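You operate a simulated robot arm through the tools that you are given. There is no shell and no other tool. Be economical: measure what you need, move in short steps, check, and stop when the job is done.

You run a simulated robot arm. Do the job below in one go: nothing can be reset, and whatever is moved stays where it is left.

JOB
Take the red roll out of the winder and chock it on the doffing cradle.
Fine: lay-on roller up and cradle up to the roll first, then chuck crank right back; cradle down once the roll is out; the chock goes on the side away from the rib. Set down upright: yellow chock.

The check looks at the end state, three seconds after you hand in, the way a careful person would. Anything else that was tipped, shoved, dropped, spilled or broken makes it a failure.

ROBOT AND FRAMES
A 7-joint arm with a fingered hand on a trunk, on a base that drives. Base frame: it is fixed to the floor where the robot stands at the start and does not move with it; the origin is under the middle of the robot, x ahead of it, y to its left, z up. Units: mm, rad, N and s.
Its first joint turns from -2.897 to 2.897 rad. Places, roughly: chuck crank [500, -100, 1000]; core cradle [600, 100, 900]; cradle lever [400, 100, 800]; doffing cradle bed [600, -700, 900]; lay-on roller [600, 200, 1000]; roller lever [600, -100, 1100]; sliding chuck [600, 100, 1000]. Payload 4 kg.
The TCP is the grasp point between the finger pads, 30 mm short of the fingertips. In the tool frame z runs along the fingers and y along their closing line. The gripper opens to 104 mm. The gripper's body begins 35 mm behind the TCP. The gripper is a hand of 4 fingers: y runs from the thumb to the fingers, the wrist lies at [-15, -113, -190] in the tool frame, and closing takes about 1.5 s.
Orientation is that of the tool frame in the base frame, as a unit quaternion [w, x, y, z]. With the fingers straight down and the wrist toward the robot, the tool's x, y and z point along [0, 1, 0], [1, 0, 0] and [0, 0, -1] of the base frame.

CONTROLS
- The arm moves only by the tool servo_tool. Its argument "series" is a list of rows, each an object (a shift or turn left out is 0, a gripper value left out holds the last) with "translation": the shift along the tool's x, y, z in mm, a list of three; "turn": the turn, a rotation vector about the tool's x, y, z in rad, a list of three. In form: [{"translation": [dx, dy, dz], "turn": [ax, ay, az]}, ...]. A call has 1 to 10 rows; each row is the pose to reach, as a shift and turn from the pose commanded when the call began, along the tool's axes at that moment. "hand" is the gripper command, from -1 (fully open) to 1 (shut), values between in proportion, set as the call begins (left out, the last holds). A row lasts 0.2 s, in which the tool goes at most 50 mm and 0.15 rad; a call with a longer step from one row to the next is refused whole, and so is a gripper value outside its range. A pose out of reach is approached as far as the arm can. The call stops where the force on the tool passes 40 N (or 10 N more than at its start, if that is more) or the arm is blocked; 0.2 s more then pass. The fingers move at their own pace (about 153 mm/s each) and stop on an object; they squeeze with about 29 N. The grip force told is the motor's: it shows also when the fingers shut on nothing. Time passes only in rows, and 0.2 s behind the last, so rows that repeat a pose let the fingers close. The reply holds the time, the measured pose of the TCP, the force on the tool along the base axes, the opening and the grip force, in the units named above and with some noise, with the torque about the TCP (base axes, N m) and any sound that the robot's microphone picked up.
- Cameras (640 x 400 px; columns grow to the right, rows downward): "scene" is now at [308.5, 170.7, 1200.6]; the picture's right is [-0.46, -0.89, 0.00], its down [-0.65, 0.34, -0.68] and it looks along [0.61, -0.31, -0.73] (base axes); focal length 214 px, centre (320, 200). "wrist" rides on the gripper at [61, -92, -130] in the tool frame; the picture's right is [-0.81, 0.28, -0.52], its down [-0.53, -0.71, 0.46] and it looks along [-0.24, 0.64, 0.72] (tool axes); focal length 275 px, centre (320, 200).
- capture(camera): a new picture of that camera. It takes no simulated time.
- drive_base(legs): drives the robot by 1 to 6 legs, each [ahead, left, turn to the left] in mm, mm and rad, along the robot's own axes; the way and the turn of a leg run together, so that a leg with both is an arc; at most 1500 mm and 3.142 rad a leg. The arm and the cameras ride along, it lands a little off, and it stops where it bumps. It gives what a move gives.
- set_grasp(shape): the hand has 4 fingers and takes this shape, open, in about a second: jaw (thumb against the fingers, like two jaws); tri (thumb and two fingers); tip (a fingertip pinch); poke (one finger out to press); point (the index stretched); flat (the hand flat); cup (the hand cupped); fist (a fist). The gripper value then closes the fingers along that shape, each until it touches; the sizes above hold for jaw. It gives what a move gives, with no picture.
- pan_tilt(pan, tilt): turns the head with the scene camera to pan (to the left, within 2.496 rad either way) and tilt (down, from -0.506 to 1.204), counted from straight ahead of the robot. It gives what a move gives.
- pixel_to_xyz(camera, pixels): for up to 12 pixels [column, row] of the newest picture of that camera ("zoom" is the newest enlarged one), the place [x, y, z] in the base frame of the surface seen there, good to about 3 mm, but the place of the scene camera against the robot may be out by one fixed shift of up to 18 mm in any direction. It takes no simulated time.
- close_up(camera, box): a new picture of the part [left, top, right, bottom] of that camera's present view, enlarged. It takes no simulated time.
- job_done(): hands the job in; it is judged then, once.

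Work in short steps. Measure before you move; look again where a grasp or a placing could have gone wrong, and mend it. You have 80 turns and 52 pictures in all, those below and enlarged ones among them. Open the gripper and draw the arm clear of the work before you hand the job in, unless the task says otherwise; then end with one line.

The tools are called after "Request:" as name(argument=value, ...) on one line, values as JSON. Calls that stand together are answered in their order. servo_tool: Moves the arm, as the interface text tells. Its arguments: {"type":"object","properties":{"series":{"type":"array"},"hand":{"type":"number"}},"required":["series"]} The other tools are called the same way: set_grasp (shape) gives the hand a shape; drive_base (legs) drives the base; pan_tilt (pan, tilt) turns the head that bears the scene camera; capture (camera) takes a picture; pixel_to_xyz (camera, pixels) gives the place of the surface under pixels of a picture; close_up (camera, box) takes an enlarged picture of a part of a camera's view; job_done () hands the job in.

At the start:

```text
time_s: 0.0
position: [529.0, -281.5, 1330.0]
orientation: [-0.001, 0.708, 0.707, 0.0]
force: [0.4, 0.2, 0.9]
torque: [-0.01, -0.01, 0.01]
grip_width: 103.8
grip_force: 0.1
shape: jaw
robot x, y, heading: [1.1, -0.3, 0.001]
head pan, tilt: [-0.476, 0.819]
```

scene: 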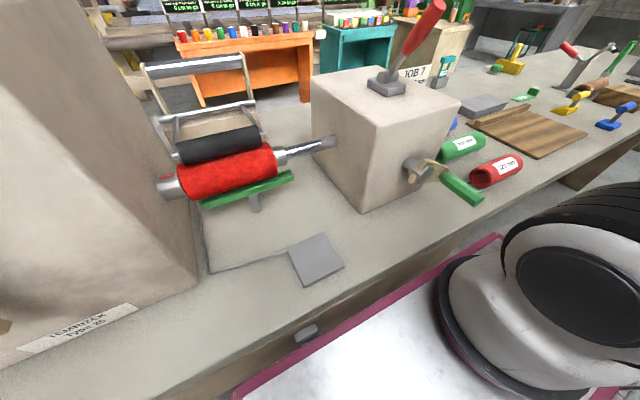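
wrist: 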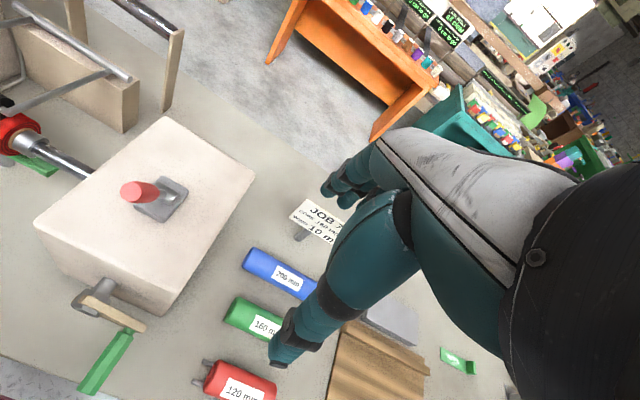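

The scene shows the red roll around (225,175), the black roller above it, the red-tipped roller lever at (425,25), the crank at (440,175) and the brown bed at (530,130). I'll take enlarged looks at the winder and the bed area first.

Request:
close_up(camera="scene", box=[130, 40, 350, 180])

Request:
close_up(camera="scene", box=[400, 20, 640, 220])

Request:
pixel_to_xyz(camera="scene", pixels=[[225, 175], [270, 160], [185, 185], [220, 145], [245, 187], [430, 10], [390, 80], [425, 167], [460, 188], [305, 333], [325, 145], [317, 260]])

```text
2.86 times, centred on (240, 110) of scene
```

zoom: 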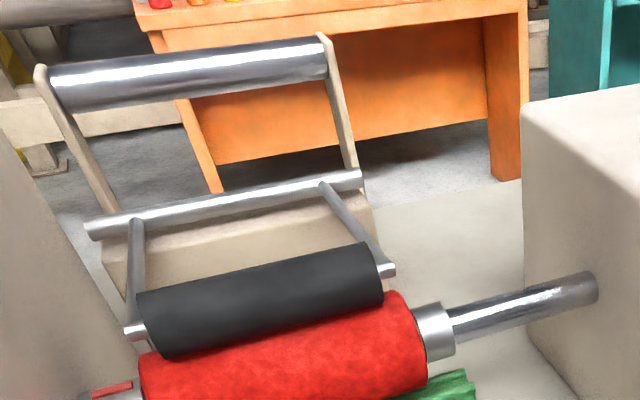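

```text
2.00 times, centred on (520, 120) of scene
```

zoom: 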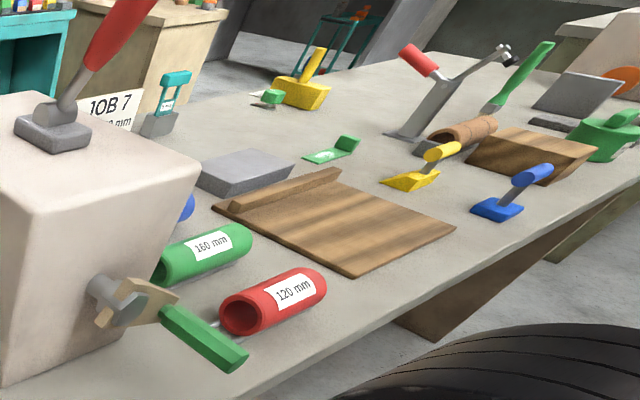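

```text
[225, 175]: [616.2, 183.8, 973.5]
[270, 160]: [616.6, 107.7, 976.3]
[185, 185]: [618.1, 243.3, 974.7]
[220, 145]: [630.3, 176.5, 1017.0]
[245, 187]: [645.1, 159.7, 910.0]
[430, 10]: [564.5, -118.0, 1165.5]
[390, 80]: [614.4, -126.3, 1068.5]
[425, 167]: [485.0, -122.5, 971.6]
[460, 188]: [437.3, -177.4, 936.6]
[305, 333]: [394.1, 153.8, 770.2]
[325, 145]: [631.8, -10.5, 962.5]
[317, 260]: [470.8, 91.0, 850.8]
```

Next I look at the bed area and at the cradle lever on the front of the bench (305,333).

Request:
pan_tilt(pan=-1.0, tilt=0.6)

Request:
capture(camera="scene")

Request:
close_up(camera="scene", box=[260, 60, 500, 210])

```text
time_s: 0.9
position: [529.5, -282.4, 1330.9]
orientation: [-0.001, 0.707, 0.707, 0.0]
force: [0.5, -0.3, -0.5]
torque: [-0.01, 0.03, 0.02]
grip_width: 103.7
grip_force: 0.0
shape: jaw
robot x, y, heading: [-0.9, 0.1, 0.002]
head pan, tilt: [-1.0, 0.6]
```

```text
47 pictures are left
```

scene: 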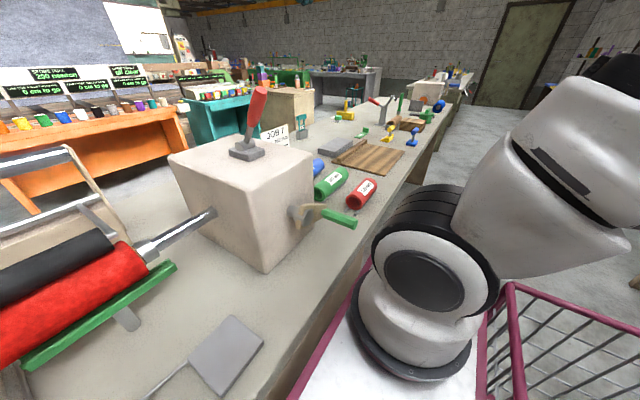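

```text
2.67 times, centred on (380, 135) of scene
```

zoom: 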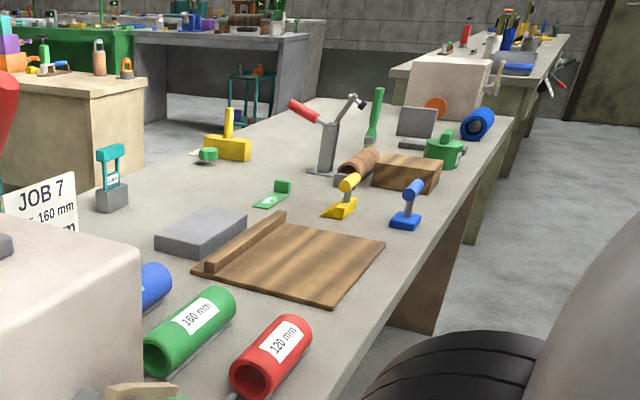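

The bed with its rib is at zoom (290,260), and the yellow and blue chocks are at (345,200) and (407,210). I measure these.

Request:
pixel_to_xyz(camera="zoom", pixels=[[207, 262], [283, 214], [196, 268], [335, 303], [384, 242], [300, 258], [340, 211], [350, 182], [347, 200], [330, 213], [355, 204], [405, 222]])

Request:
close_up(camera="scene", box=[365, 110, 429, 150])

```text
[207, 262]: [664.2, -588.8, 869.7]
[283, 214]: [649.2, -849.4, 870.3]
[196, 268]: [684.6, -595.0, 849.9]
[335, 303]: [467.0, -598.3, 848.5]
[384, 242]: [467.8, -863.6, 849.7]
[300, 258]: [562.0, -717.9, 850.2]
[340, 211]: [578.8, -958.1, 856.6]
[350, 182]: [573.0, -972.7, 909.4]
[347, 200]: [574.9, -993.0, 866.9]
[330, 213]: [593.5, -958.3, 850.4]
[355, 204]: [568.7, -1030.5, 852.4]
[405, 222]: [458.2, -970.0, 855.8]
```

```text
10.00 times, centred on (397, 130) of scene
```

zoom: 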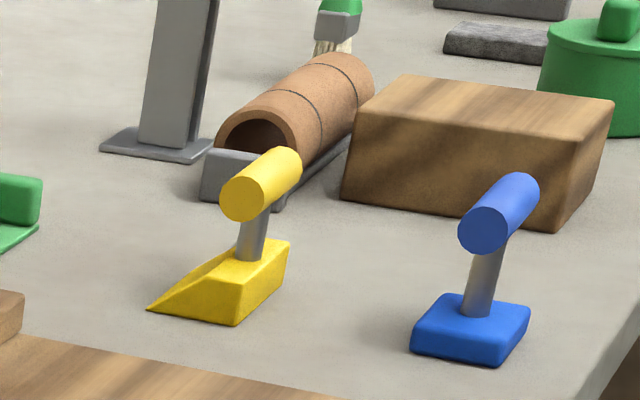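

I'll measure the yellow chock in this zoom: handle ends (240,200) and (285,165), wedge tip (150,308), back (265,280).

Request:
pixel_to_xyz(camera="zoom", pixels=[[242, 200], [285, 160], [265, 175], [297, 165], [152, 308], [235, 318], [262, 262], [285, 248], [210, 310], [252, 235], [30, 360], [240, 345]])

Request:
pan_tilt(pan=-0.3, tilt=1.0)

Request:
capture(camera="scene")

```text
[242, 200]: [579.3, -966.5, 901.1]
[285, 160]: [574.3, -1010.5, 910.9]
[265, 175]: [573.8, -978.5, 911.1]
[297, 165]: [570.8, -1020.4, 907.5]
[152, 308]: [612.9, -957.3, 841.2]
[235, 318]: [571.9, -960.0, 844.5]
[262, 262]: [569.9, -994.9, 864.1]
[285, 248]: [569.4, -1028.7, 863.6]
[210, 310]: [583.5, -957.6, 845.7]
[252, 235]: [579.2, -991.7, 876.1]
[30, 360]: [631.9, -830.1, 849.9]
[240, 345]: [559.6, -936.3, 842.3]
```

```text
time_s: 2.0
position: [530.7, -282.9, 1330.2]
orientation: [-0.001, 0.707, 0.707, -0.001]
force: [0.1, 0.5, -0.4]
torque: [0.03, 0.01, -0.03]
grip_width: 103.4
grip_force: 0.1
shape: jaw
robot x, y, heading: [1.7, -2.9, -0.001]
head pan, tilt: [-0.3, 1.0]
```

```text
44 pictures are left
```

scene: 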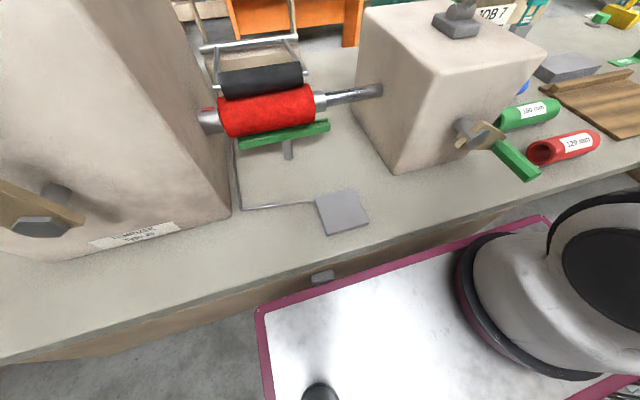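

I want a close look at the cradle lever at (322,277), the plate, and the crank.

Request:
close_up(camera="scene", box=[200, 120, 400, 320])

Request:
close_up(camera="scene", box=[420, 90, 580, 200])

Request:
pixel_to_xyz(camera="scene", pixels=[[312, 281], [333, 274], [322, 277], [466, 130], [500, 130], [465, 145], [500, 150], [535, 172], [520, 162], [515, 170], [535, 160], [450, 150]])

```text
2.00 times, centred on (300, 220) of scene
```

zoom: 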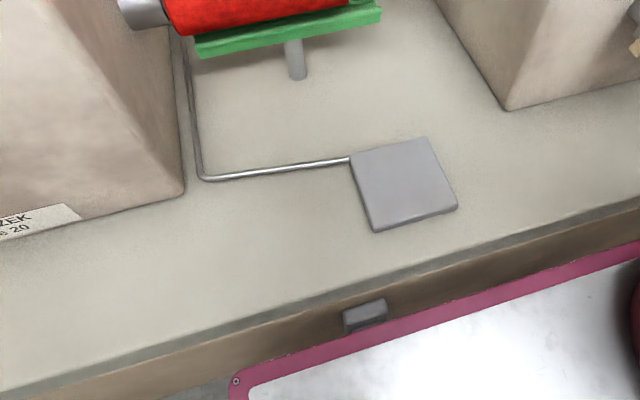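

```text
3.64 times, centred on (500, 145) of scene
```

zoom: 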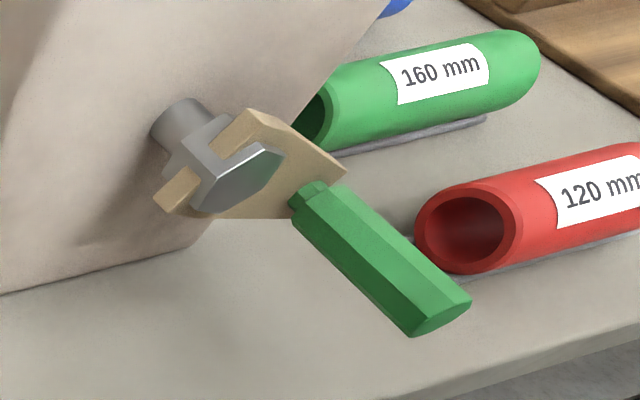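

```text
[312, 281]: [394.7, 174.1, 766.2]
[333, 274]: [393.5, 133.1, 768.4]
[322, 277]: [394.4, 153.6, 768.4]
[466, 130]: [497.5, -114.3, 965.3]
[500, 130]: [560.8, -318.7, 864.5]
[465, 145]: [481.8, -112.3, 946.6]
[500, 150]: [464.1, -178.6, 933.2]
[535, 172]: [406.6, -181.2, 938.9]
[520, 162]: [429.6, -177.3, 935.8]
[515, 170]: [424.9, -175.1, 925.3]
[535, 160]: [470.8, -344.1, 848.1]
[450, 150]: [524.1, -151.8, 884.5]
```

The cradle lever seems to be the grey tab under the bench edge at (394,154,768), and the crank handle runs along x from about (464,-178,935) to (406,-181,938). Everything is too near, so I back the robot up 250 mm, then look.

Request:
drive_base(legs=[[-250, 0, 0]])

Request:
pan_tilt(pan=-0.2, tilt=0.75)

Request:
capture(camera="scene")

Request:
capture(camera="wrist")

```text
time_s: 3.8
position: [287.4, -280.4, 1329.8]
orientation: [0.001, 0.707, 0.708, 0.0]
force: [0.2, -0.7, 0.0]
torque: [0.0, -0.02, 0.0]
grip_width: 103.3
grip_force: 0.2
shape: jaw
robot x, y, heading: [-244.0, 0.9, -0.0]
head pan, tilt: [-0.3, 1.0]
```

```text
time_s: 4.6
position: [286.6, -281.7, 1330.7]
orientation: [0.0, 0.707, 0.707, 0.0]
force: [0.2, 1.3, 0.4]
torque: [0.01, 0.01, 0.01]
grip_width: 103.5
grip_force: 0.0
shape: jaw
robot x, y, heading: [-246.0, -1.7, -0.001]
head pan, tilt: [-0.201, 0.75]
```

```text
41 pictures are left
```

scene: 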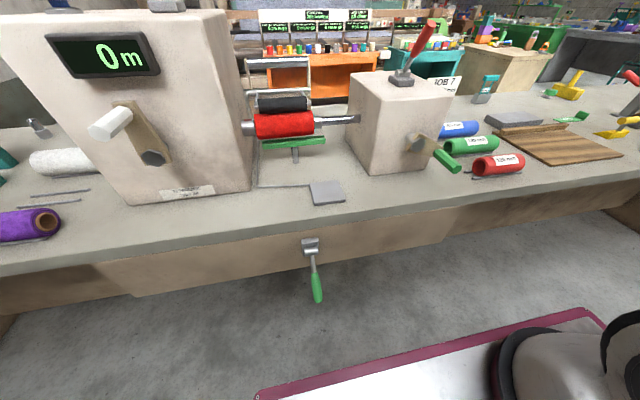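

```text
40 pictures are left
```

wrist: 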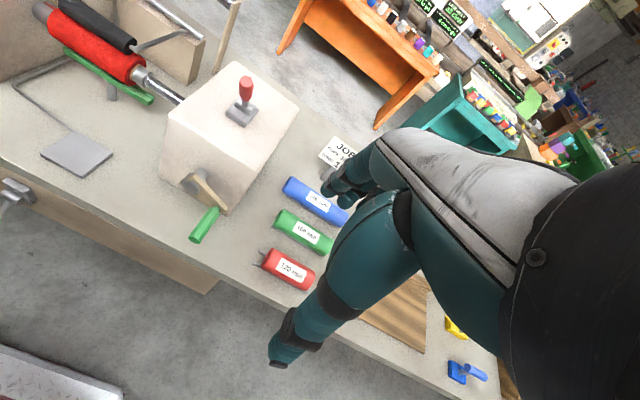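

The cradle lever now shows: bracket at (310,245), green handle hanging at (317,290). I enlarge both levers and measure.

Request:
close_up(camera="scene", box=[260, 220, 380, 310])

Request:
pixel_to_xyz(camera="scene", pixels=[[310, 243], [314, 268], [316, 278], [318, 290], [318, 300], [430, 25], [402, 78], [415, 50], [434, 152], [458, 166], [405, 140], [285, 122]])

Request:
pixel_to_xyz(camera="wrist", pixels=[[245, 83], [247, 97], [241, 118], [210, 213], [197, 235], [199, 183], [90, 35], [100, 55], [140, 75], [50, 22], [152, 84], [15, 190]])

```text
4.44 times, centred on (320, 265) of scene
```

zoom: 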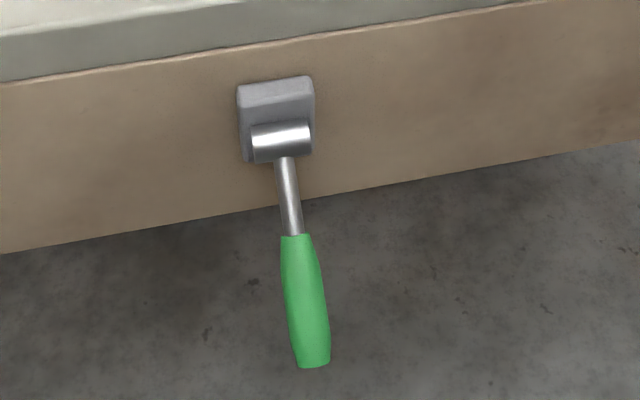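

```text
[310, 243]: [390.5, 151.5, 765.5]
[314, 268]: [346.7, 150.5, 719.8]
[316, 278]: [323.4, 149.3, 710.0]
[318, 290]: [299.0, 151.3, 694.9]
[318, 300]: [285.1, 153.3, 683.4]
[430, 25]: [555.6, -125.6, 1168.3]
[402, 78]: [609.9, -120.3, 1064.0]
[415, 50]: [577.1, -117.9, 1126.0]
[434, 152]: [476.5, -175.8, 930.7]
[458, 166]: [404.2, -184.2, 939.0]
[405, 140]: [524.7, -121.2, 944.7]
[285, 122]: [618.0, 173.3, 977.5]
```

```text
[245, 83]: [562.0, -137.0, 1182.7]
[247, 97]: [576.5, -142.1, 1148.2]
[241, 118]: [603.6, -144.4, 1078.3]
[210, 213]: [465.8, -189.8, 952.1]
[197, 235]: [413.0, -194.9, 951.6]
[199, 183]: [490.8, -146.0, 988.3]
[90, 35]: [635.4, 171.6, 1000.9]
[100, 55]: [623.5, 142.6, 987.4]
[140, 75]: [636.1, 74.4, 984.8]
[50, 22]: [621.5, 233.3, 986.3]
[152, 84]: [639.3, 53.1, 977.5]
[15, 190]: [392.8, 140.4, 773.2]
```

The wrist camera puts the roller lever's handle at about (560,-137,1190), leaning towards the robot from its foot at (604,-144,1078). Scene readings look about (+2,-12,+12) off from the wrist's. I move the open hand above the lever handle.

Request:
servo_tool(hand=-1, series=[{"translation": [20, 39, 11]}, {"translation": [40, 78, 22]}, {"translation": [61, 117, 34]}, {"translation": [81, 156, 45]}, {"translation": [102, 194, 57]}, {"translation": [122, 233, 68]}, {"translation": [142, 272, 80]}, {"translation": [142, 272, 80]}])

Request:
capture(camera="wrist")

Request:
capture(camera="scene")

```text
time_s: 6.4
position: [561.2, -140.7, 1248.7]
orientation: [0.0, 0.707, 0.708, 0.0]
force: [-0.2, 0.5, -0.1]
torque: [0.02, 0.02, 0.0]
grip_width: 103.5
grip_force: 0.0
shape: jaw
robot x, y, heading: [-238.7, -1.2, 0.004]
head pan, tilt: [-0.201, 0.75]
```

```text
38 pictures are left
```

wrist: 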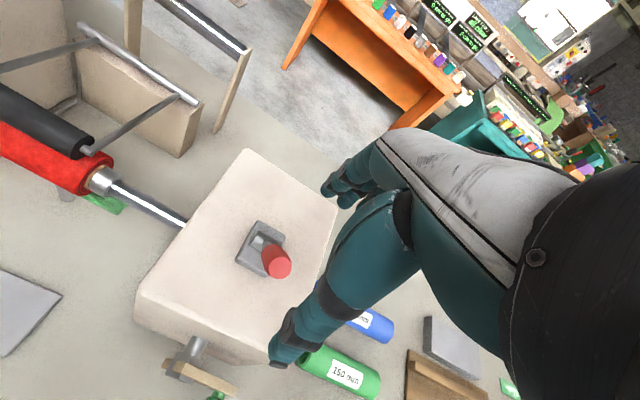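

```text
37 pictures are left
```

scene: 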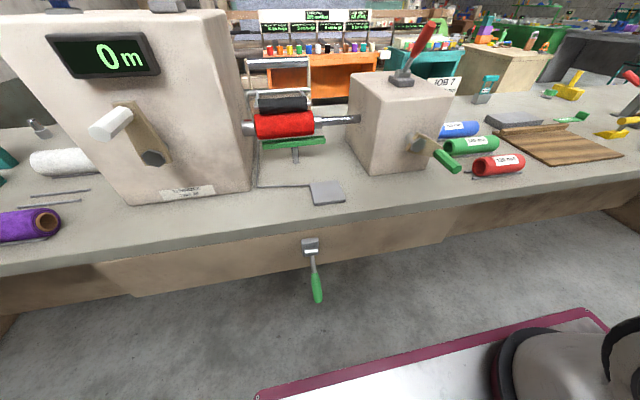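

Between thumb (280,345) and fingers (340,185) the lever tip shows at (278,258). I measure it.

Request:
pixel_to_xyz(camera="wrist", pixels=[[278, 262], [270, 248], [263, 243], [285, 270], [252, 268], [200, 250], [280, 230], [100, 180], [70, 150], [130, 210], [160, 205], [40, 280]])

```text
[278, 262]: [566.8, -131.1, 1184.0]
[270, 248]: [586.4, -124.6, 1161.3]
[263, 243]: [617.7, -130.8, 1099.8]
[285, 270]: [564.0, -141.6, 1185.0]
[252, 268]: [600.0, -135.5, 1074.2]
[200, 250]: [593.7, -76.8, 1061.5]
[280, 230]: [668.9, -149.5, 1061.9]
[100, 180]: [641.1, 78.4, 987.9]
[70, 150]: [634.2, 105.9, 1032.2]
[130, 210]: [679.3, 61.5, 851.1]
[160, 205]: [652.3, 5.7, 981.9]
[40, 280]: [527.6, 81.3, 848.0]
```

Tip is at (566,-135,1184). I lower the open hand around it to TCP z≈1168.

Request:
servo_tool(series=[{"translation": [5, 4, 40]}, {"translation": [5, 4, 80]}, {"translation": [5, 4, 80]}])

Request:
servo_tool(hand=0.1, series=[{"translation": [0, 0, 0]}, {"translation": [0, 0, 0]}, {"translation": [0, 10, 0]}, {"translation": [0, 20, -1]}, {"translation": [0, 30, -2]}, {"translation": [0, 40, -2]}, {"translation": [0, 50, -2]}, {"translation": [0, 60, -2]}])

Request:
capture(camera="wrist")

```text
time_s: 7.2
position: [564.5, -130.4, 1170.6]
orientation: [0.0, 0.706, 0.708, 0.0]
force: [-0.5, 0.3, 0.3]
torque: [0.0, -0.04, 0.0]
grip_width: 103.6
grip_force: 0.1
shape: jaw
robot x, y, heading: [-241.1, 1.9, -0.002]
head pan, tilt: [-0.201, 0.75]
```

```text
time_s: 9.0
position: [622.9, -134.5, 1173.3]
orientation: [0.0, 0.707, 0.708, 0.0]
force: [-2.0, 0.2, 0.4]
torque: [0.01, 0.0, -0.01]
grip_width: 48.7
grip_force: 0.1
shape: jaw
robot x, y, heading: [-241.5, 0.8, 0.002]
head pan, tilt: [-0.201, 0.75]
```

```text
36 pictures are left
```

wrist: 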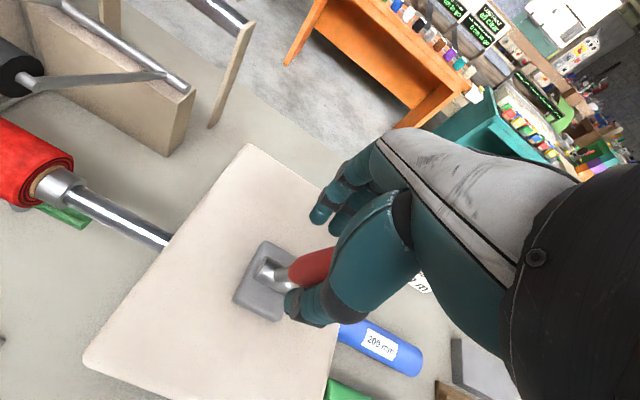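

The lever moves and the black roller (20,70) is lifting off the roll. I keep pushing to the stop.

Request:
servo_tool(series=[{"translation": [0, 10, 1]}, {"translation": [0, 20, 3]}, {"translation": [0, 30, 5]}, {"translation": [0, 40, 8]}, {"translation": [0, 50, 12]}, {"translation": [0, 60, 16]}, {"translation": [0, 70, 20]}])

Request:
capture(camera="wrist")

```text
time_s: 10.6
position: [692.1, -131.7, 1151.9]
orientation: [0.0, 0.706, 0.708, 0.0]
force: [-9.4, 1.3, 5.3]
torque: [-0.01, 0.42, -0.04]
grip_width: 57.7
grip_force: 0.0
shape: jaw
robot x, y, heading: [-241.8, 0.7, -0.0]
head pan, tilt: [-0.201, 0.75]
```

```text
35 pictures are left
```

wrist: 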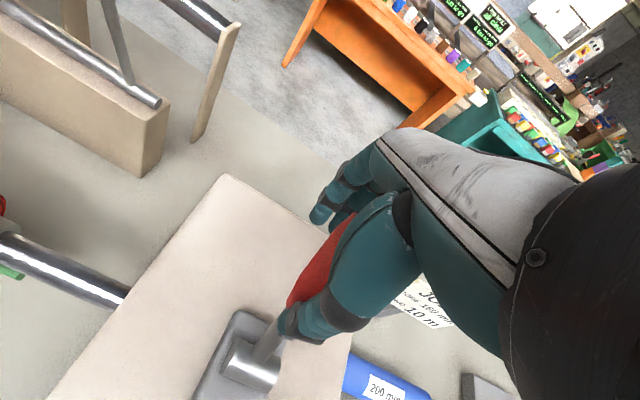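

The thumb is being forced open (57.7) so the lever is at or near its stop. I back off a little, open, rise and look with the scene camera.

Request:
servo_tool(hand=-1, series=[{"translation": [0, -15, 0]}, {"translation": [0, -20, 0]}, {"translation": [0, -20, -40]}, {"translation": [0, -20, -85]}, {"translation": [0, -60, -130]}, {"translation": [0, -60, -130]}])

Request:
close_up(camera="scene", box=[220, 10, 480, 200])

```text
refused: row 5 steps farther than a row can; nothing moved
```

```text
2.11 times, centred on (350, 105) of scene
```

zoom: 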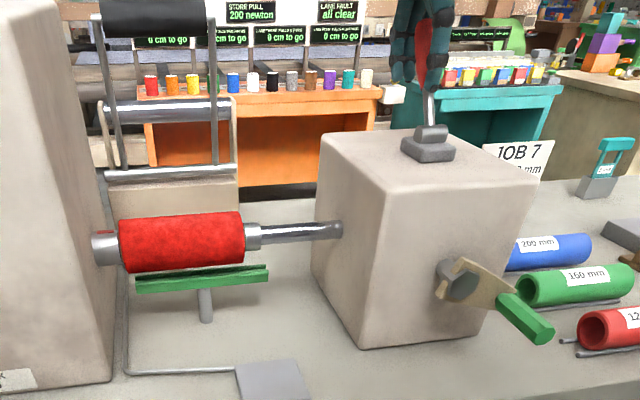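

The roller is now raised (black at zoom (150,15)), well clear of the roll. I release the lever and rise.

Request:
servo_tool(hand=-1, series=[{"translation": [0, -15, 0]}, {"translation": [0, -20, 0]}, {"translation": [0, -20, -40]}, {"translation": [0, -20, -85]}, {"translation": [0, -40, -120]}, {"translation": [0, -80, -130]}, {"translation": [0, -80, -130]}])

Request:
close_up(camera="scene", box=[220, 10, 480, 200])

```text
time_s: 12.2
position: [614.0, -135.0, 1281.2]
orientation: [0.0, 0.707, 0.707, 0.001]
force: [-0.3, 0.7, -0.2]
torque: [0.01, 0.03, -0.01]
grip_width: 103.9
grip_force: 0.1
shape: jaw
robot x, y, heading: [-240.2, -1.6, 0.003]
head pan, tilt: [-0.201, 0.75]
```

```text
2.11 times, centred on (350, 105) of scene
```

zoom: 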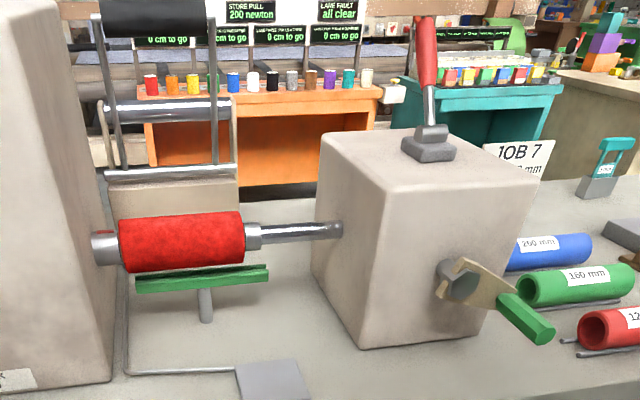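

Roller stays up. Next the cradle lever, which needs the robot about 220 mm further back; I check behind first.

Request:
pan_tilt(pan=2.49, tilt=0.6)

Request:
capture(camera="scene")

```text
time_s: 14.6
position: [614.9, -134.4, 1281.1]
orientation: [0.0, 0.706, 0.708, 0.0]
force: [-0.3, 0.3, -1.0]
torque: [0.02, 0.02, 0.02]
grip_width: 103.8
grip_force: 0.1
shape: jaw
robot x, y, heading: [-241.0, 0.4, 0.004]
head pan, tilt: [2.491, 0.6]
```

```text
32 pictures are left
```

scene: 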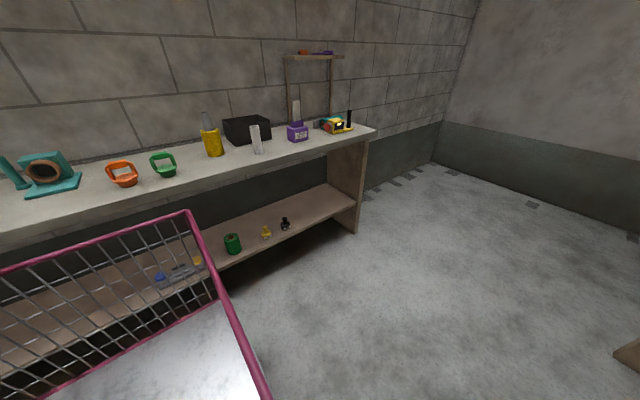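

A shelf stands behind the cart's cage; I measure the clearance.

Request:
pixel_to_xyz(camera="scene", pixels=[[372, 132], [20, 230], [358, 230], [180, 175], [190, 212], [268, 395], [20, 265], [215, 298]])

```text
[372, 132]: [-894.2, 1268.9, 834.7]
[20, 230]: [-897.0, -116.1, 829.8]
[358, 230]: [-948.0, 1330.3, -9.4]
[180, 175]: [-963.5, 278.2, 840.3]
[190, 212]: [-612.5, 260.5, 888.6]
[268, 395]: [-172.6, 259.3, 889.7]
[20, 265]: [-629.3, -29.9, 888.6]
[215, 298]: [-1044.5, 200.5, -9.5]
```

The cage rear is at x≈-625 and the shelf at -895, so backing 150 mm is safe. I drive back and turn the hand 90° so that it closes along y.

Request:
drive_base(legs=[[-150, 0, 0]])

Request:
servo_tool(series=[{"translation": [27, -16, 0], "turn": [0, 0, -0.15]}, {"translation": [55, -32, 0], "turn": [0, 0, -0.3]}, {"translation": [82, -48, 0], "turn": [0, 0, -0.45]}, {"translation": [110, -64, 0], "turn": [0, 0, -0.6]}, {"translation": [137, -80, 0], "turn": [0, 0, -0.75]}, {"translation": [165, -96, 0], "turn": [0, 0, -0.9]}, {"translation": [192, -112, 0], "turn": [0, 0, -1.05]}, {"translation": [220, -128, 0], "turn": [0, 0, -1.2]}, {"translation": [247, -144, 0], "turn": [0, 0, -1.35]}, {"translation": [275, -160, 0], "turn": [0, 0, -1.5]}])

Request:
pan_tilt(pan=-0.1, tilt=0.75)

```text
time_s: 15.9
position: [461.6, -136.1, 1281.6]
orientation: [0.0, 0.707, 0.707, 0.0]
force: [-1.0, 0.6, -0.4]
torque: [0.05, -0.05, -0.03]
grip_width: 104.1
grip_force: 0.0
shape: jaw
robot x, y, heading: [-392.8, 0.7, 0.003]
head pan, tilt: [2.491, 0.6]
```

```text
time_s: 18.1
position: [302.6, 137.4, 1279.2]
orientation: [0.0, 0.034, 0.999, 0.0]
force: [0.4, 0.6, 0.4]
torque: [0.0, 0.0, -0.01]
grip_width: 103.9
grip_force: 0.1
shape: jaw
robot x, y, heading: [-393.5, -2.9, -0.001]
head pan, tilt: [2.491, 0.6]
```

```text
time_s: 20.5
position: [304.5, 137.6, 1278.0]
orientation: [0.0, 0.035, 0.999, 0.0]
force: [0.2, -0.4, 0.8]
torque: [-0.01, 0.0, 0.0]
grip_width: 104.1
grip_force: 0.0
shape: jaw
robot x, y, heading: [-390.6, -0.1, 0.005]
head pan, tilt: [-0.099, 0.75]
```

Hand is above the lever. I square up the turn and lower to z≈880, then look with the wrist camera.

Request:
servo_tool(series=[{"translation": [0, 0, 45], "turn": [0, 0, -0.07]}, {"translation": [0, 0, 90], "turn": [0, 0, -0.07]}, {"translation": [0, 0, 135], "turn": [0, 0, -0.07]}, {"translation": [0, 0, 180], "turn": [0, 0, -0.07]}, {"translation": [0, 0, 225], "turn": [0, 0, -0.07]}, {"translation": [0, 0, 270], "turn": [0, 0, -0.07]}, {"translation": [0, 0, 315], "turn": [0, 0, -0.07]}, {"translation": [0, 0, 360], "turn": [0, 0, -0.07]}, {"translation": [0, 0, 400], "turn": [0, 0, -0.07]}, {"translation": [0, 0, 400], "turn": [0, 0, -0.07]}])

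Request:
capture(camera="wrist")

Request:
capture(camera="scene")

```text
time_s: 22.7
position: [302.2, 140.3, 881.0]
orientation: [0.0, -0.002, 1.0, 0.0]
force: [-0.2, -0.5, 0.3]
torque: [0.02, 0.01, 0.0]
grip_width: 103.8
grip_force: 0.1
shape: jaw
robot x, y, heading: [-396.5, 2.0, 0.001]
head pan, tilt: [-0.099, 0.75]
```

```text
31 pictures are left
```

wrist: 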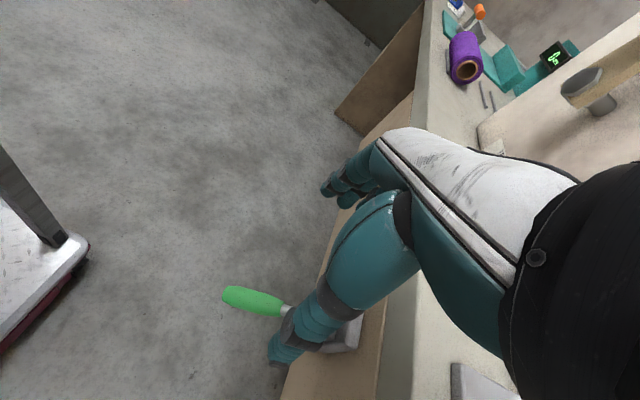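

```text
30 pictures are left
```

scene: 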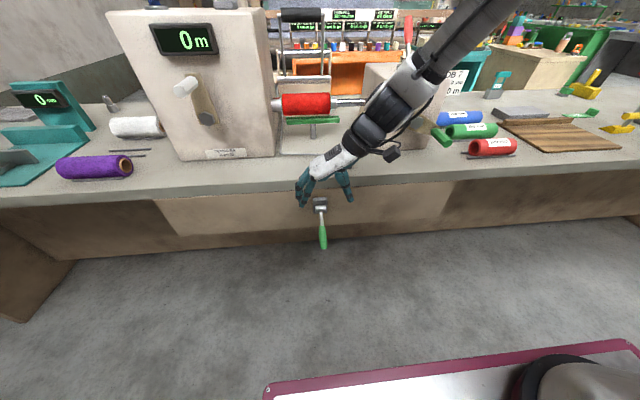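

The lever's green handle is at wrist (230,295)–(285,310). I measure it.

Request:
pixel_to_xyz(camera="wrist", pixels=[[232, 296], [250, 301], [265, 303], [280, 309], [288, 311], [345, 340], [228, 290], [410, 250]])

Request:
pixel_to_xyz(camera="scene", pixels=[[323, 243], [322, 230], [321, 215], [320, 205]])

```text
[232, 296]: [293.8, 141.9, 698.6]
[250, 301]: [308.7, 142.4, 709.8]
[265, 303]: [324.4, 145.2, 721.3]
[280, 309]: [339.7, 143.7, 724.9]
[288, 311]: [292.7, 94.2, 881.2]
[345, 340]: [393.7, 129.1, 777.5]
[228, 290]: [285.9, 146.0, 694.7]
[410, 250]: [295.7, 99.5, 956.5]
```

```text
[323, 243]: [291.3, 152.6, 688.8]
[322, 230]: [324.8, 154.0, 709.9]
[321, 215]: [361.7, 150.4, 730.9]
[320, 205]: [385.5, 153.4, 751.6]
```

Handle centreline is about (308,142,702), pivot near (385,141,752). I lower the open jaws around it and grip gently.

Request:
servo_tool(series=[{"translation": [-6, 2, 45]}, {"translation": [-6, 2, 90]}, {"translation": [-6, 2, 135]}, {"translation": [-6, 2, 177]}, {"translation": [-6, 2, 177]}])

Request:
servo_tool(hand=1, series=[{}, {}, {}, {}, {}, {}, {}, {}])

```text
time_s: 23.9
position: [308.6, 141.0, 702.3]
orientation: [0.0, 0.0, 1.0, 0.0]
force: [0.5, -0.4, -0.2]
torque: [0.04, 0.0, -0.01]
grip_width: 103.9
grip_force: 0.1
shape: jaw
robot x, y, heading: [-396.5, -0.2, 0.002]
head pan, tilt: [-0.099, 0.75]
```

```text
time_s: 25.7
position: [307.8, 140.6, 701.7]
orientation: [0.0, 0.0, 1.0, 0.0]
force: [-2.9, -18.4, -1.8]
torque: [-0.04, -0.01, 0.07]
grip_width: 8.1
grip_force: 29.0
shape: jaw
robot x, y, heading: [-392.3, 2.6, 0.007]
head pan, tilt: [-0.099, 0.75]
```

Something is gripped (29 N, 8 mm — narrower than expected). I try lifting along the lever's arc and look.

Request:
servo_tool(series=[{"translation": [3, 0, -6]}, {"translation": [6, 0, -11.5]}, {"translation": [9, 0, -19]}, {"translation": [11.7, 0, -26.5]}])

Request:
close_up(camera="scene", box=[240, 80, 400, 260])

```text
time_s: 26.7
position: [296.9, 140.8, 732.0]
orientation: [-0.001, -0.001, 1.0, 0.0]
force: [1.5, -18.7, -1.3]
torque: [-0.02, 0.08, 0.05]
grip_width: 8.4
grip_force: 28.5
shape: jaw
robot x, y, heading: [-394.5, -2.6, -0.004]
head pan, tilt: [-0.099, 0.75]
```

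```text
2.22 times, centred on (320, 170) of scene
```

zoom: 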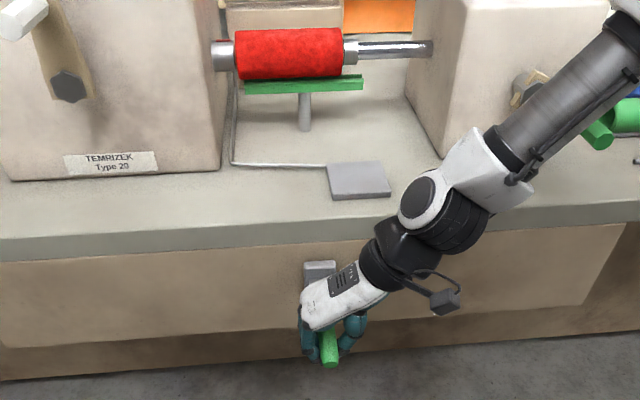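

The handle is held and the cradle seems to be rising towards the roll. I continue in small steps.

Request:
servo_tool(series=[{"translation": [1.5, 0, -8]}, {"translation": [2.7, 0, -16]}, {"translation": [3, 0, -24]}, {"translation": [2.7, 0, -32]}, {"translation": [1.5, 0, -40]}, {"translation": [0, 0, -48]}])

Request:
close_up(camera="scene", box=[240, 80, 400, 260])

```text
time_s: 28.1
position: [295.6, 140.2, 773.3]
orientation: [-0.004, -0.002, 1.0, -0.002]
force: [1.2, -3.0, -32.8]
torque: [-0.14, 0.38, 0.18]
grip_width: 8.3
grip_force: 28.8
shape: jaw
robot x, y, heading: [-399.3, -1.5, 0.003]
head pan, tilt: [-0.099, 0.75]
stopped in row 6: the force on the tool passed its limit (the readings are from after the stop); the commanded pose is now the measured one
```

```text
2.22 times, centred on (320, 170) of scene
```

zoom: 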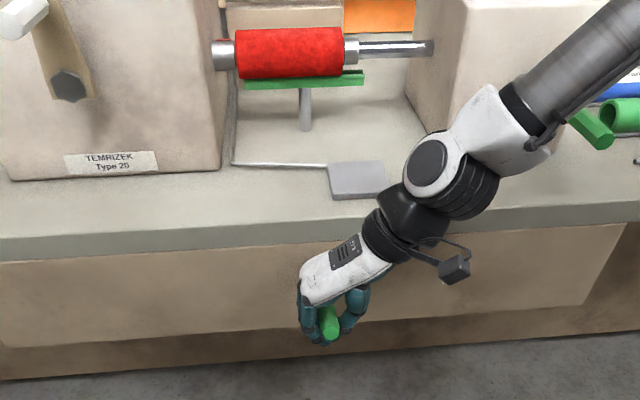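

The lever hit its stop with 33 N and the cradle meets the roll's underside. I open and retreat straight up.

Request:
servo_tool(hand=-1, series=[{"translation": [0, 0, 2]}, {"translation": [0, 0, 2]}, {"translation": [0, 0, 2]}, {"translation": [0, 0, 2]}, {"translation": [0, 0, -20]}, {"translation": [0, 0, -65]}, {"translation": [0, 0, -110]}, {"translation": [0, 0, -155]}, {"translation": [0, 0, -200]}, {"translation": [0, 0, -245]}])

Request:
close_up(camera="scene", box=[250, 80, 410, 250])

```text
time_s: 30.3
position: [293.4, 142.7, 1022.2]
orientation: [-0.003, -0.001, 1.0, -0.001]
force: [0.4, -0.2, 0.7]
torque: [0.0, 0.0, -0.03]
grip_width: 103.7
grip_force: 0.2
shape: jaw
robot x, y, heading: [-398.0, -0.4, -0.002]
head pan, tilt: [-0.099, 0.75]
```

```text
2.35 times, centred on (330, 165) of scene
```

zoom: 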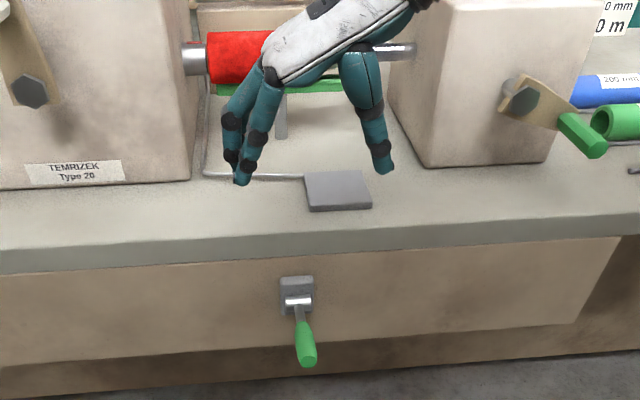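

The cradle lever stays up. Now I move to above the crank handle (~(435,-190)) keeping this orientation and look with the wrist camera.

Request:
servo_tool(series=[{"translation": [-8, -30, -30]}, {"translation": [-20, -65, -60]}, {"translation": [-35, -105, -78]}, {"translation": [-51, -145, -78]}, {"translation": [-67, -185, -78]}, {"translation": [-83, -225, -78]}, {"translation": [-99, -265, -78]}, {"translation": [-115, -300, -78]}, {"translation": [-130, -333, -78]}, {"translation": [-130, -333, -78]}])

Request:
capture(camera="wrist")

```text
time_s: 32.5
position: [427.7, -191.0, 1095.2]
orientation: [-0.002, -0.001, 1.0, -0.001]
force: [0.8, 0.2, 0.3]
torque: [0.01, -0.04, -0.05]
grip_width: 103.5
grip_force: 0.0
shape: jaw
robot x, y, heading: [-395.1, -1.7, 0.002]
head pan, tilt: [-0.099, 0.75]
```

```text
26 pictures are left
```

wrist: 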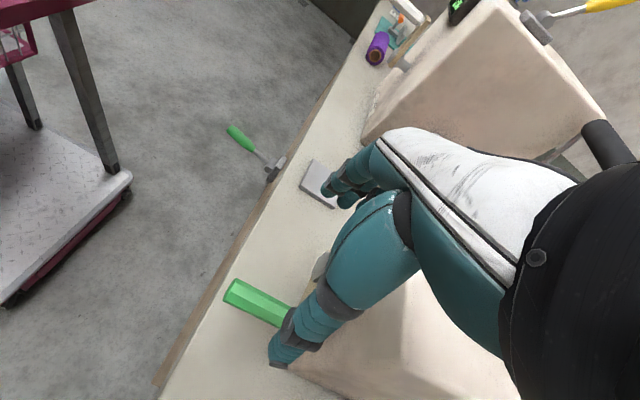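

Request:
pixel_to_xyz(camera="wrist", pixels=[[228, 292], [245, 290], [240, 303], [270, 303], [262, 315], [283, 315], [318, 265], [200, 350]])

Request:
pixel_to_xyz(camera="zoom", pixels=[[522, 97], [510, 85], [595, 145], [570, 125], [560, 120], [595, 137]])

```text
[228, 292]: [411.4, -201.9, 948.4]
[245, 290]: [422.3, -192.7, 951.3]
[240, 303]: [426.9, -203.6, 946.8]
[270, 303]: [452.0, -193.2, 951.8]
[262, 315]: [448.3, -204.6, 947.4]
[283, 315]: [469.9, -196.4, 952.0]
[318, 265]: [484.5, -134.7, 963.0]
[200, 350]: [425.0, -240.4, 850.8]
```

```text
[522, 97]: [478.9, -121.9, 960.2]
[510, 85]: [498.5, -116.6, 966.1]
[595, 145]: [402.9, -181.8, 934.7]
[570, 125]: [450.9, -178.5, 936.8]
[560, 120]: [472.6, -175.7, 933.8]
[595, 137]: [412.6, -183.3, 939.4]
```

Handle centreline is about y=-196, z=940, x 408–470; shaft at about (y -135, z 965). I lower onto the handle and grip.

Request:
servo_tool(series=[{"translation": [-7, -5, 45]}, {"translation": [-7, -5, 90]}, {"translation": [-7, -5, 130]}, {"translation": [-7, -5, 155]}, {"translation": [-7, -5, 155]}])

Request:
servo_tool(hand=1, series=[{}, {}, {}, {}, {}, {}, {}, {}])

```text
time_s: 33.7
position: [433.0, -196.4, 942.4]
orientation: [-0.002, -0.001, 1.0, -0.001]
force: [-0.5, 0.0, -0.2]
torque: [0.0, -0.01, 0.03]
grip_width: 103.9
grip_force: 0.1
shape: jaw
robot x, y, heading: [-393.9, -1.5, 0.006]
head pan, tilt: [-0.099, 0.75]
```

```text
time_s: 35.5
position: [434.4, -197.1, 942.6]
orientation: [-0.002, -0.001, 1.0, -0.001]
force: [-0.1, -11.8, -5.5]
torque: [-0.09, 0.04, 0.03]
grip_width: 11.7
grip_force: 28.5
shape: jaw
robot x, y, heading: [-392.7, 1.5, 0.005]
head pan, tilt: [-0.099, 0.75]
```

Gripped. I test a turn upward (counter-clockwise seen from the robot) by about 20°.

Request:
servo_tool(series=[{"translation": [0, -2, -5.5]}, {"translation": [0, -3.4, -11]}, {"translation": [0, -4.3, -17]}, {"translation": [0, -4.8, -22.4]}])

Request:
capture(camera="scene")

```text
time_s: 36.5
position: [433.3, -201.0, 964.9]
orientation: [-0.002, -0.001, 1.0, 0.0]
force: [2.6, -12.7, -2.1]
torque: [-0.13, -0.02, 0.01]
grip_width: 11.5
grip_force: 29.2
shape: jaw
robot x, y, heading: [-394.7, 3.3, 0.004]
head pan, tilt: [-0.099, 0.75]
```

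```text
25 pictures are left
```

scene: 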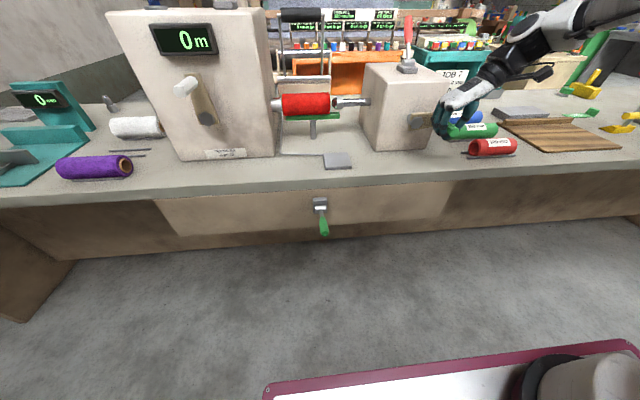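

It turns freely. I enlarge the chuck to see which way it moves.

Request:
close_up(camera="scene", box=[260, 80, 380, 150])

```text
5.33 times, centred on (320, 115) of scene
```

zoom: 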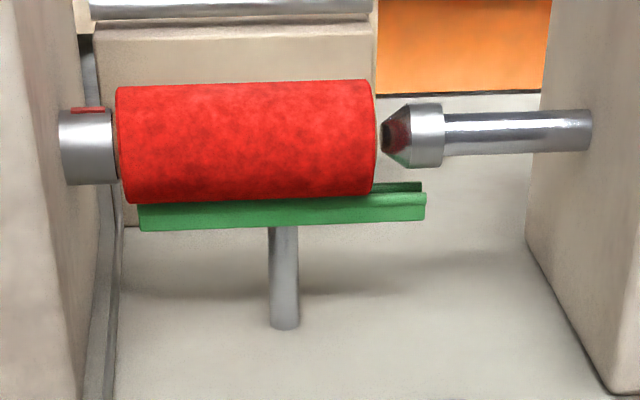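

Upward retracts the chuck (tip now clear at (385,135)), with the roll resting on the cradle. I continue around the arc toward the stop.

Request:
servo_tool(series=[{"translation": [0, 0.6, -11.5]}, {"translation": [0, 3.2, -22.7]}, {"translation": [0, 7.7, -33.3]}, {"translation": [0, 14, -42.9]}, {"translation": [0, 21.8, -51.3]}, {"translation": [0, 31, -58.3]}, {"translation": [0, 41.3, -63.5]}])

Request:
capture(camera="scene")

```text
time_s: 37.7
position: [433.4, -177.1, 1014.2]
orientation: [-0.005, -0.002, 1.0, 0.0]
force: [6.5, 9.2, -18.5]
torque: [-0.38, 0.09, -0.02]
grip_width: 9.5
grip_force: 29.1
shape: jaw
robot x, y, heading: [-392.8, 0.7, 0.008]
head pan, tilt: [-0.099, 0.75]
stopped in row 6: the force on the tool passed its limit (the readings are from after the stop); the commanded pose is now the measured one
```

```text
23 pictures are left
```

scene: 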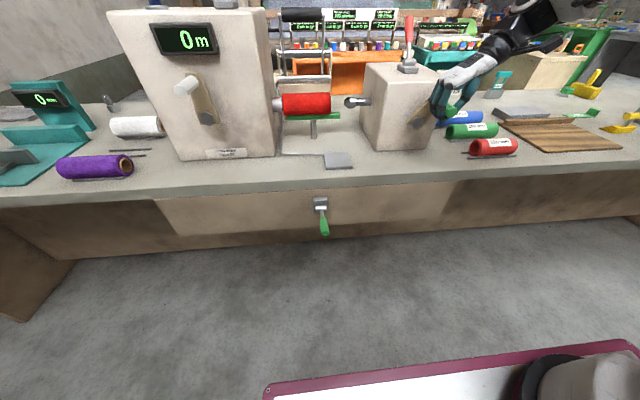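

The force (9,-18) points mostly inward to the shaft, so it's radius mismatch rather than the end stop. I continue with a flatter path.

Request:
servo_tool(series=[{"translation": [0, 4, 3]}, {"translation": [0, 10, -1]}, {"translation": [0, 17, -5]}, {"translation": [0, 25, -8]}])

Request:
close_up(camera="scene", box=[330, 50, 490, 160])

```text
time_s: 38.7
position: [432.6, -153.4, 1023.0]
orientation: [-0.005, -0.002, 1.0, -0.002]
force: [-1.1, -1.2, -22.3]
torque: [-0.37, 0.17, 0.14]
grip_width: 9.8
grip_force: 29.3
shape: jaw
robot x, y, heading: [-396.3, -4.5, 0.004]
head pan, tilt: [-0.099, 0.75]
```

```text
3.64 times, centred on (410, 105) of scene
```

zoom: 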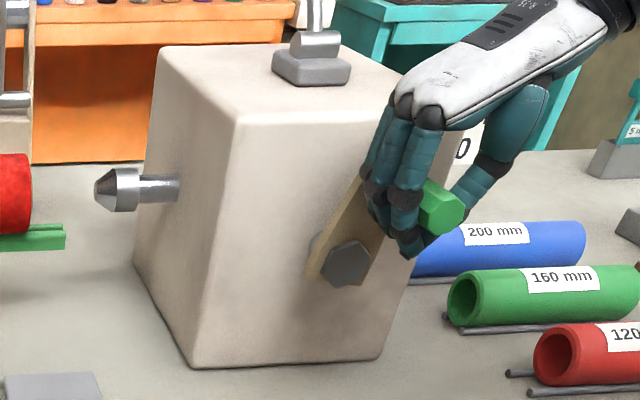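

The crank is near its top and the chuck almost in. I refit the circle (centre ≈(-141,964), r≈60) and go on over the top.

Request:
servo_tool(series=[{"translation": [0, 6, 2]}, {"translation": [0, 12, 2]}, {"translation": [0, 20, 3]}, {"translation": [0, 28, 5]}, {"translation": [0, 35, 8]}, {"translation": [0, 42, 12]}, {"translation": [0, 49, 16]}])

Request:
close_up(camera="scene", box=[330, 50, 490, 160])

```text
time_s: 39.9
position: [433.2, -132.2, 1016.8]
orientation: [-0.003, 0.002, 1.0, -0.005]
force: [-2.2, -23.4, 1.3]
torque: [0.18, 0.0, 0.0]
grip_width: 12.3
grip_force: 28.8
shape: jaw
robot x, y, heading: [-396.2, -0.8, 0.0]
head pan, tilt: [-0.099, 0.75]
stopped in row 5: the force on the tool passed its limit (the readings are from after the stop); the commanded pose is now the measured one
```

```text
3.64 times, centred on (410, 105) of scene
```

zoom: 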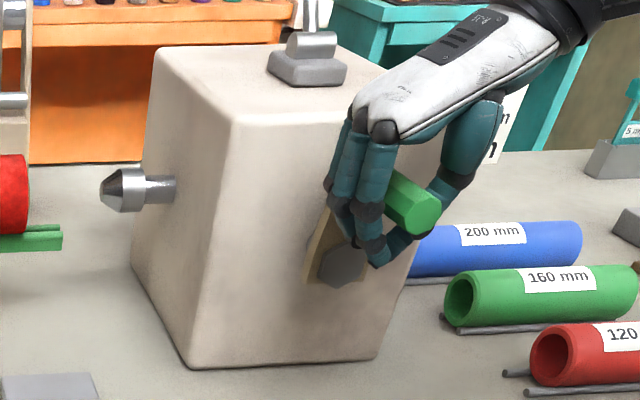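

A tangential -23 N at the top suggests the end stop. I push once more to confirm.

Request:
servo_tool(series=[{"translation": [0, 4, 0]}, {"translation": [0, 8, 1]}, {"translation": [0, 12, 2]}, {"translation": [0, 16, 4]}])

Request:
close_up(camera="scene", box=[330, 50, 490, 160])

```text
time_s: 40.4
position: [433.2, -130.6, 1015.5]
orientation: [-0.002, 0.005, 1.0, -0.005]
force: [-3.7, -23.3, 1.2]
torque: [0.2, -0.03, 0.0]
grip_width: 12.4
grip_force: 29.5
shape: jaw
robot x, y, heading: [-394.1, -0.5, 0.001]
head pan, tilt: [-0.099, 0.75]
stopped in row 2: the force on the tool passed its limit (the readings are from after the stop); the commanded pose is now the measured one
```

```text
3.64 times, centred on (410, 105) of scene
```

zoom: 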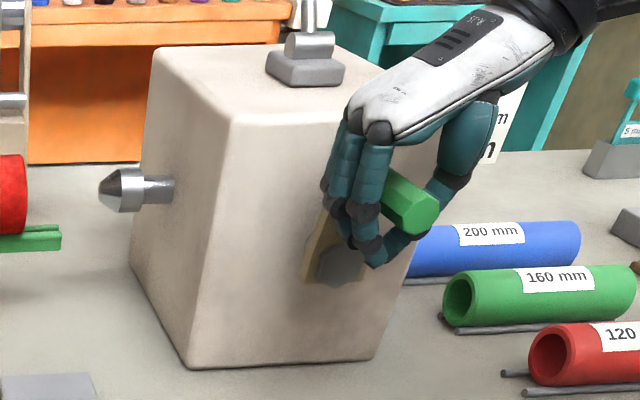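

The crank is upright against its stop, and the chuck fully back. I open and retreat upward.

Request:
servo_tool(hand=-1, series=[{"translation": [0, -2, 0]}, {"translation": [0, -2, 0]}, {"translation": [0, -2, 0]}, {"translation": [0, -2, -20]}, {"translation": [0, -2, -60]}, {"translation": [0, -2, -105]}, {"translation": [0, -2, -150]}, {"translation": [0, -2, -195]}, {"translation": [0, -2, -230]}])

Request:
pixel_to_xyz(camera="zoom", pixels=[[15, 180], [120, 190], [100, 188], [165, 190], [25, 240], [400, 200]])

Request:
close_up(camera="scene", box=[260, 50, 440, 160])

```text
time_s: 42.4
position: [433.2, -127.9, 1246.3]
orientation: [-0.002, 0.004, 1.0, -0.004]
force: [-0.9, -0.5, -0.1]
torque: [0.03, 0.03, -0.01]
grip_width: 103.9
grip_force: 0.1
shape: jaw
robot x, y, heading: [-396.0, -2.7, -0.003]
head pan, tilt: [-0.099, 0.75]
```

```text
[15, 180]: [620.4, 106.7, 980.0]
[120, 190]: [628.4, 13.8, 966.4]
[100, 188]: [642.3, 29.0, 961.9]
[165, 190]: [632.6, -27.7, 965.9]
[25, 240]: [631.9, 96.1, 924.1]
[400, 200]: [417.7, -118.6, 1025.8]
```

```text
3.56 times, centred on (350, 105) of scene
```

zoom: 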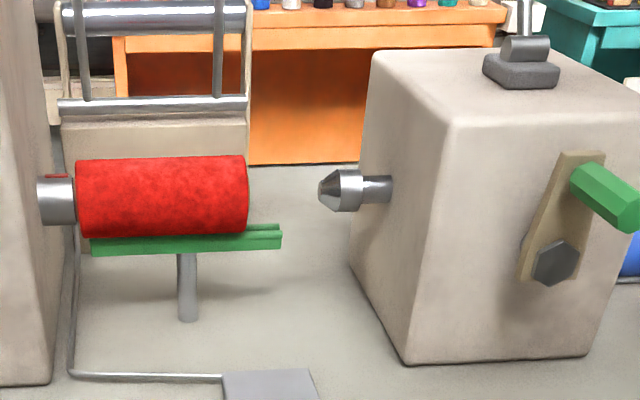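

All good: roll free on the cradle, chuck tip at (320,190). I rise, drive 200 mm ahead, and turn the hand back to close along x above the roll.

Request:
servo_tool(series=[{"translation": [0, 45, -45]}, {"translation": [0, 90, -80]}, {"translation": [0, 135, -80]}, {"translation": [0, 180, -80]}, {"translation": [0, 225, -80]}, {"translation": [0, 270, -80]}])

Request:
drive_base(legs=[[200, 0, 0]])

Request:
servo_tool(series=[{"turn": [0, 0, 0.15]}, {"turn": [0, 0, 0.3]}, {"turn": [0, 0, 0.45]}, {"turn": [0, 0, 0.6]}, {"turn": [0, 0, 0.75]}, {"turn": [0, 0, 0.9]}, {"turn": [0, 0, 1.05]}, {"turn": [0, 0, 1.2]}, {"turn": [0, 0, 1.35]}, {"turn": [0, 0, 1.5]}])

Request:
capture(camera="wrist")

```text
refused: row 1 steps farther than a row can; nothing moved
```

```text
time_s: 44.0
position: [628.6, -128.7, 1245.8]
orientation: [-0.002, 0.005, 1.0, -0.004]
force: [0.6, -0.6, 0.0]
torque: [-0.02, 0.01, -0.03]
grip_width: 104.0
grip_force: 0.0
shape: jaw
robot x, y, heading: [-199.7, 1.1, -0.0]
head pan, tilt: [-0.099, 0.75]
```

```text
time_s: 46.2
position: [629.5, -129.5, 1246.1]
orientation: [0.001, 0.685, 0.728, -0.005]
force: [0.2, -0.1, -0.1]
torque: [-0.01, 0.0, 0.02]
grip_width: 103.6
grip_force: 0.1
shape: jaw
robot x, y, heading: [-203.9, 2.6, 0.005]
head pan, tilt: [-0.099, 0.75]
```

```text
18 pictures are left
```

wrist: 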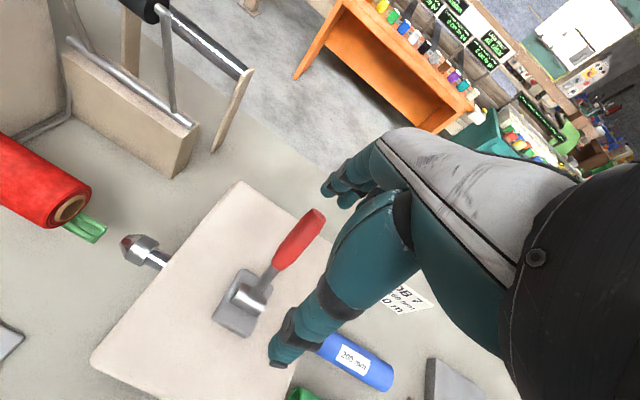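

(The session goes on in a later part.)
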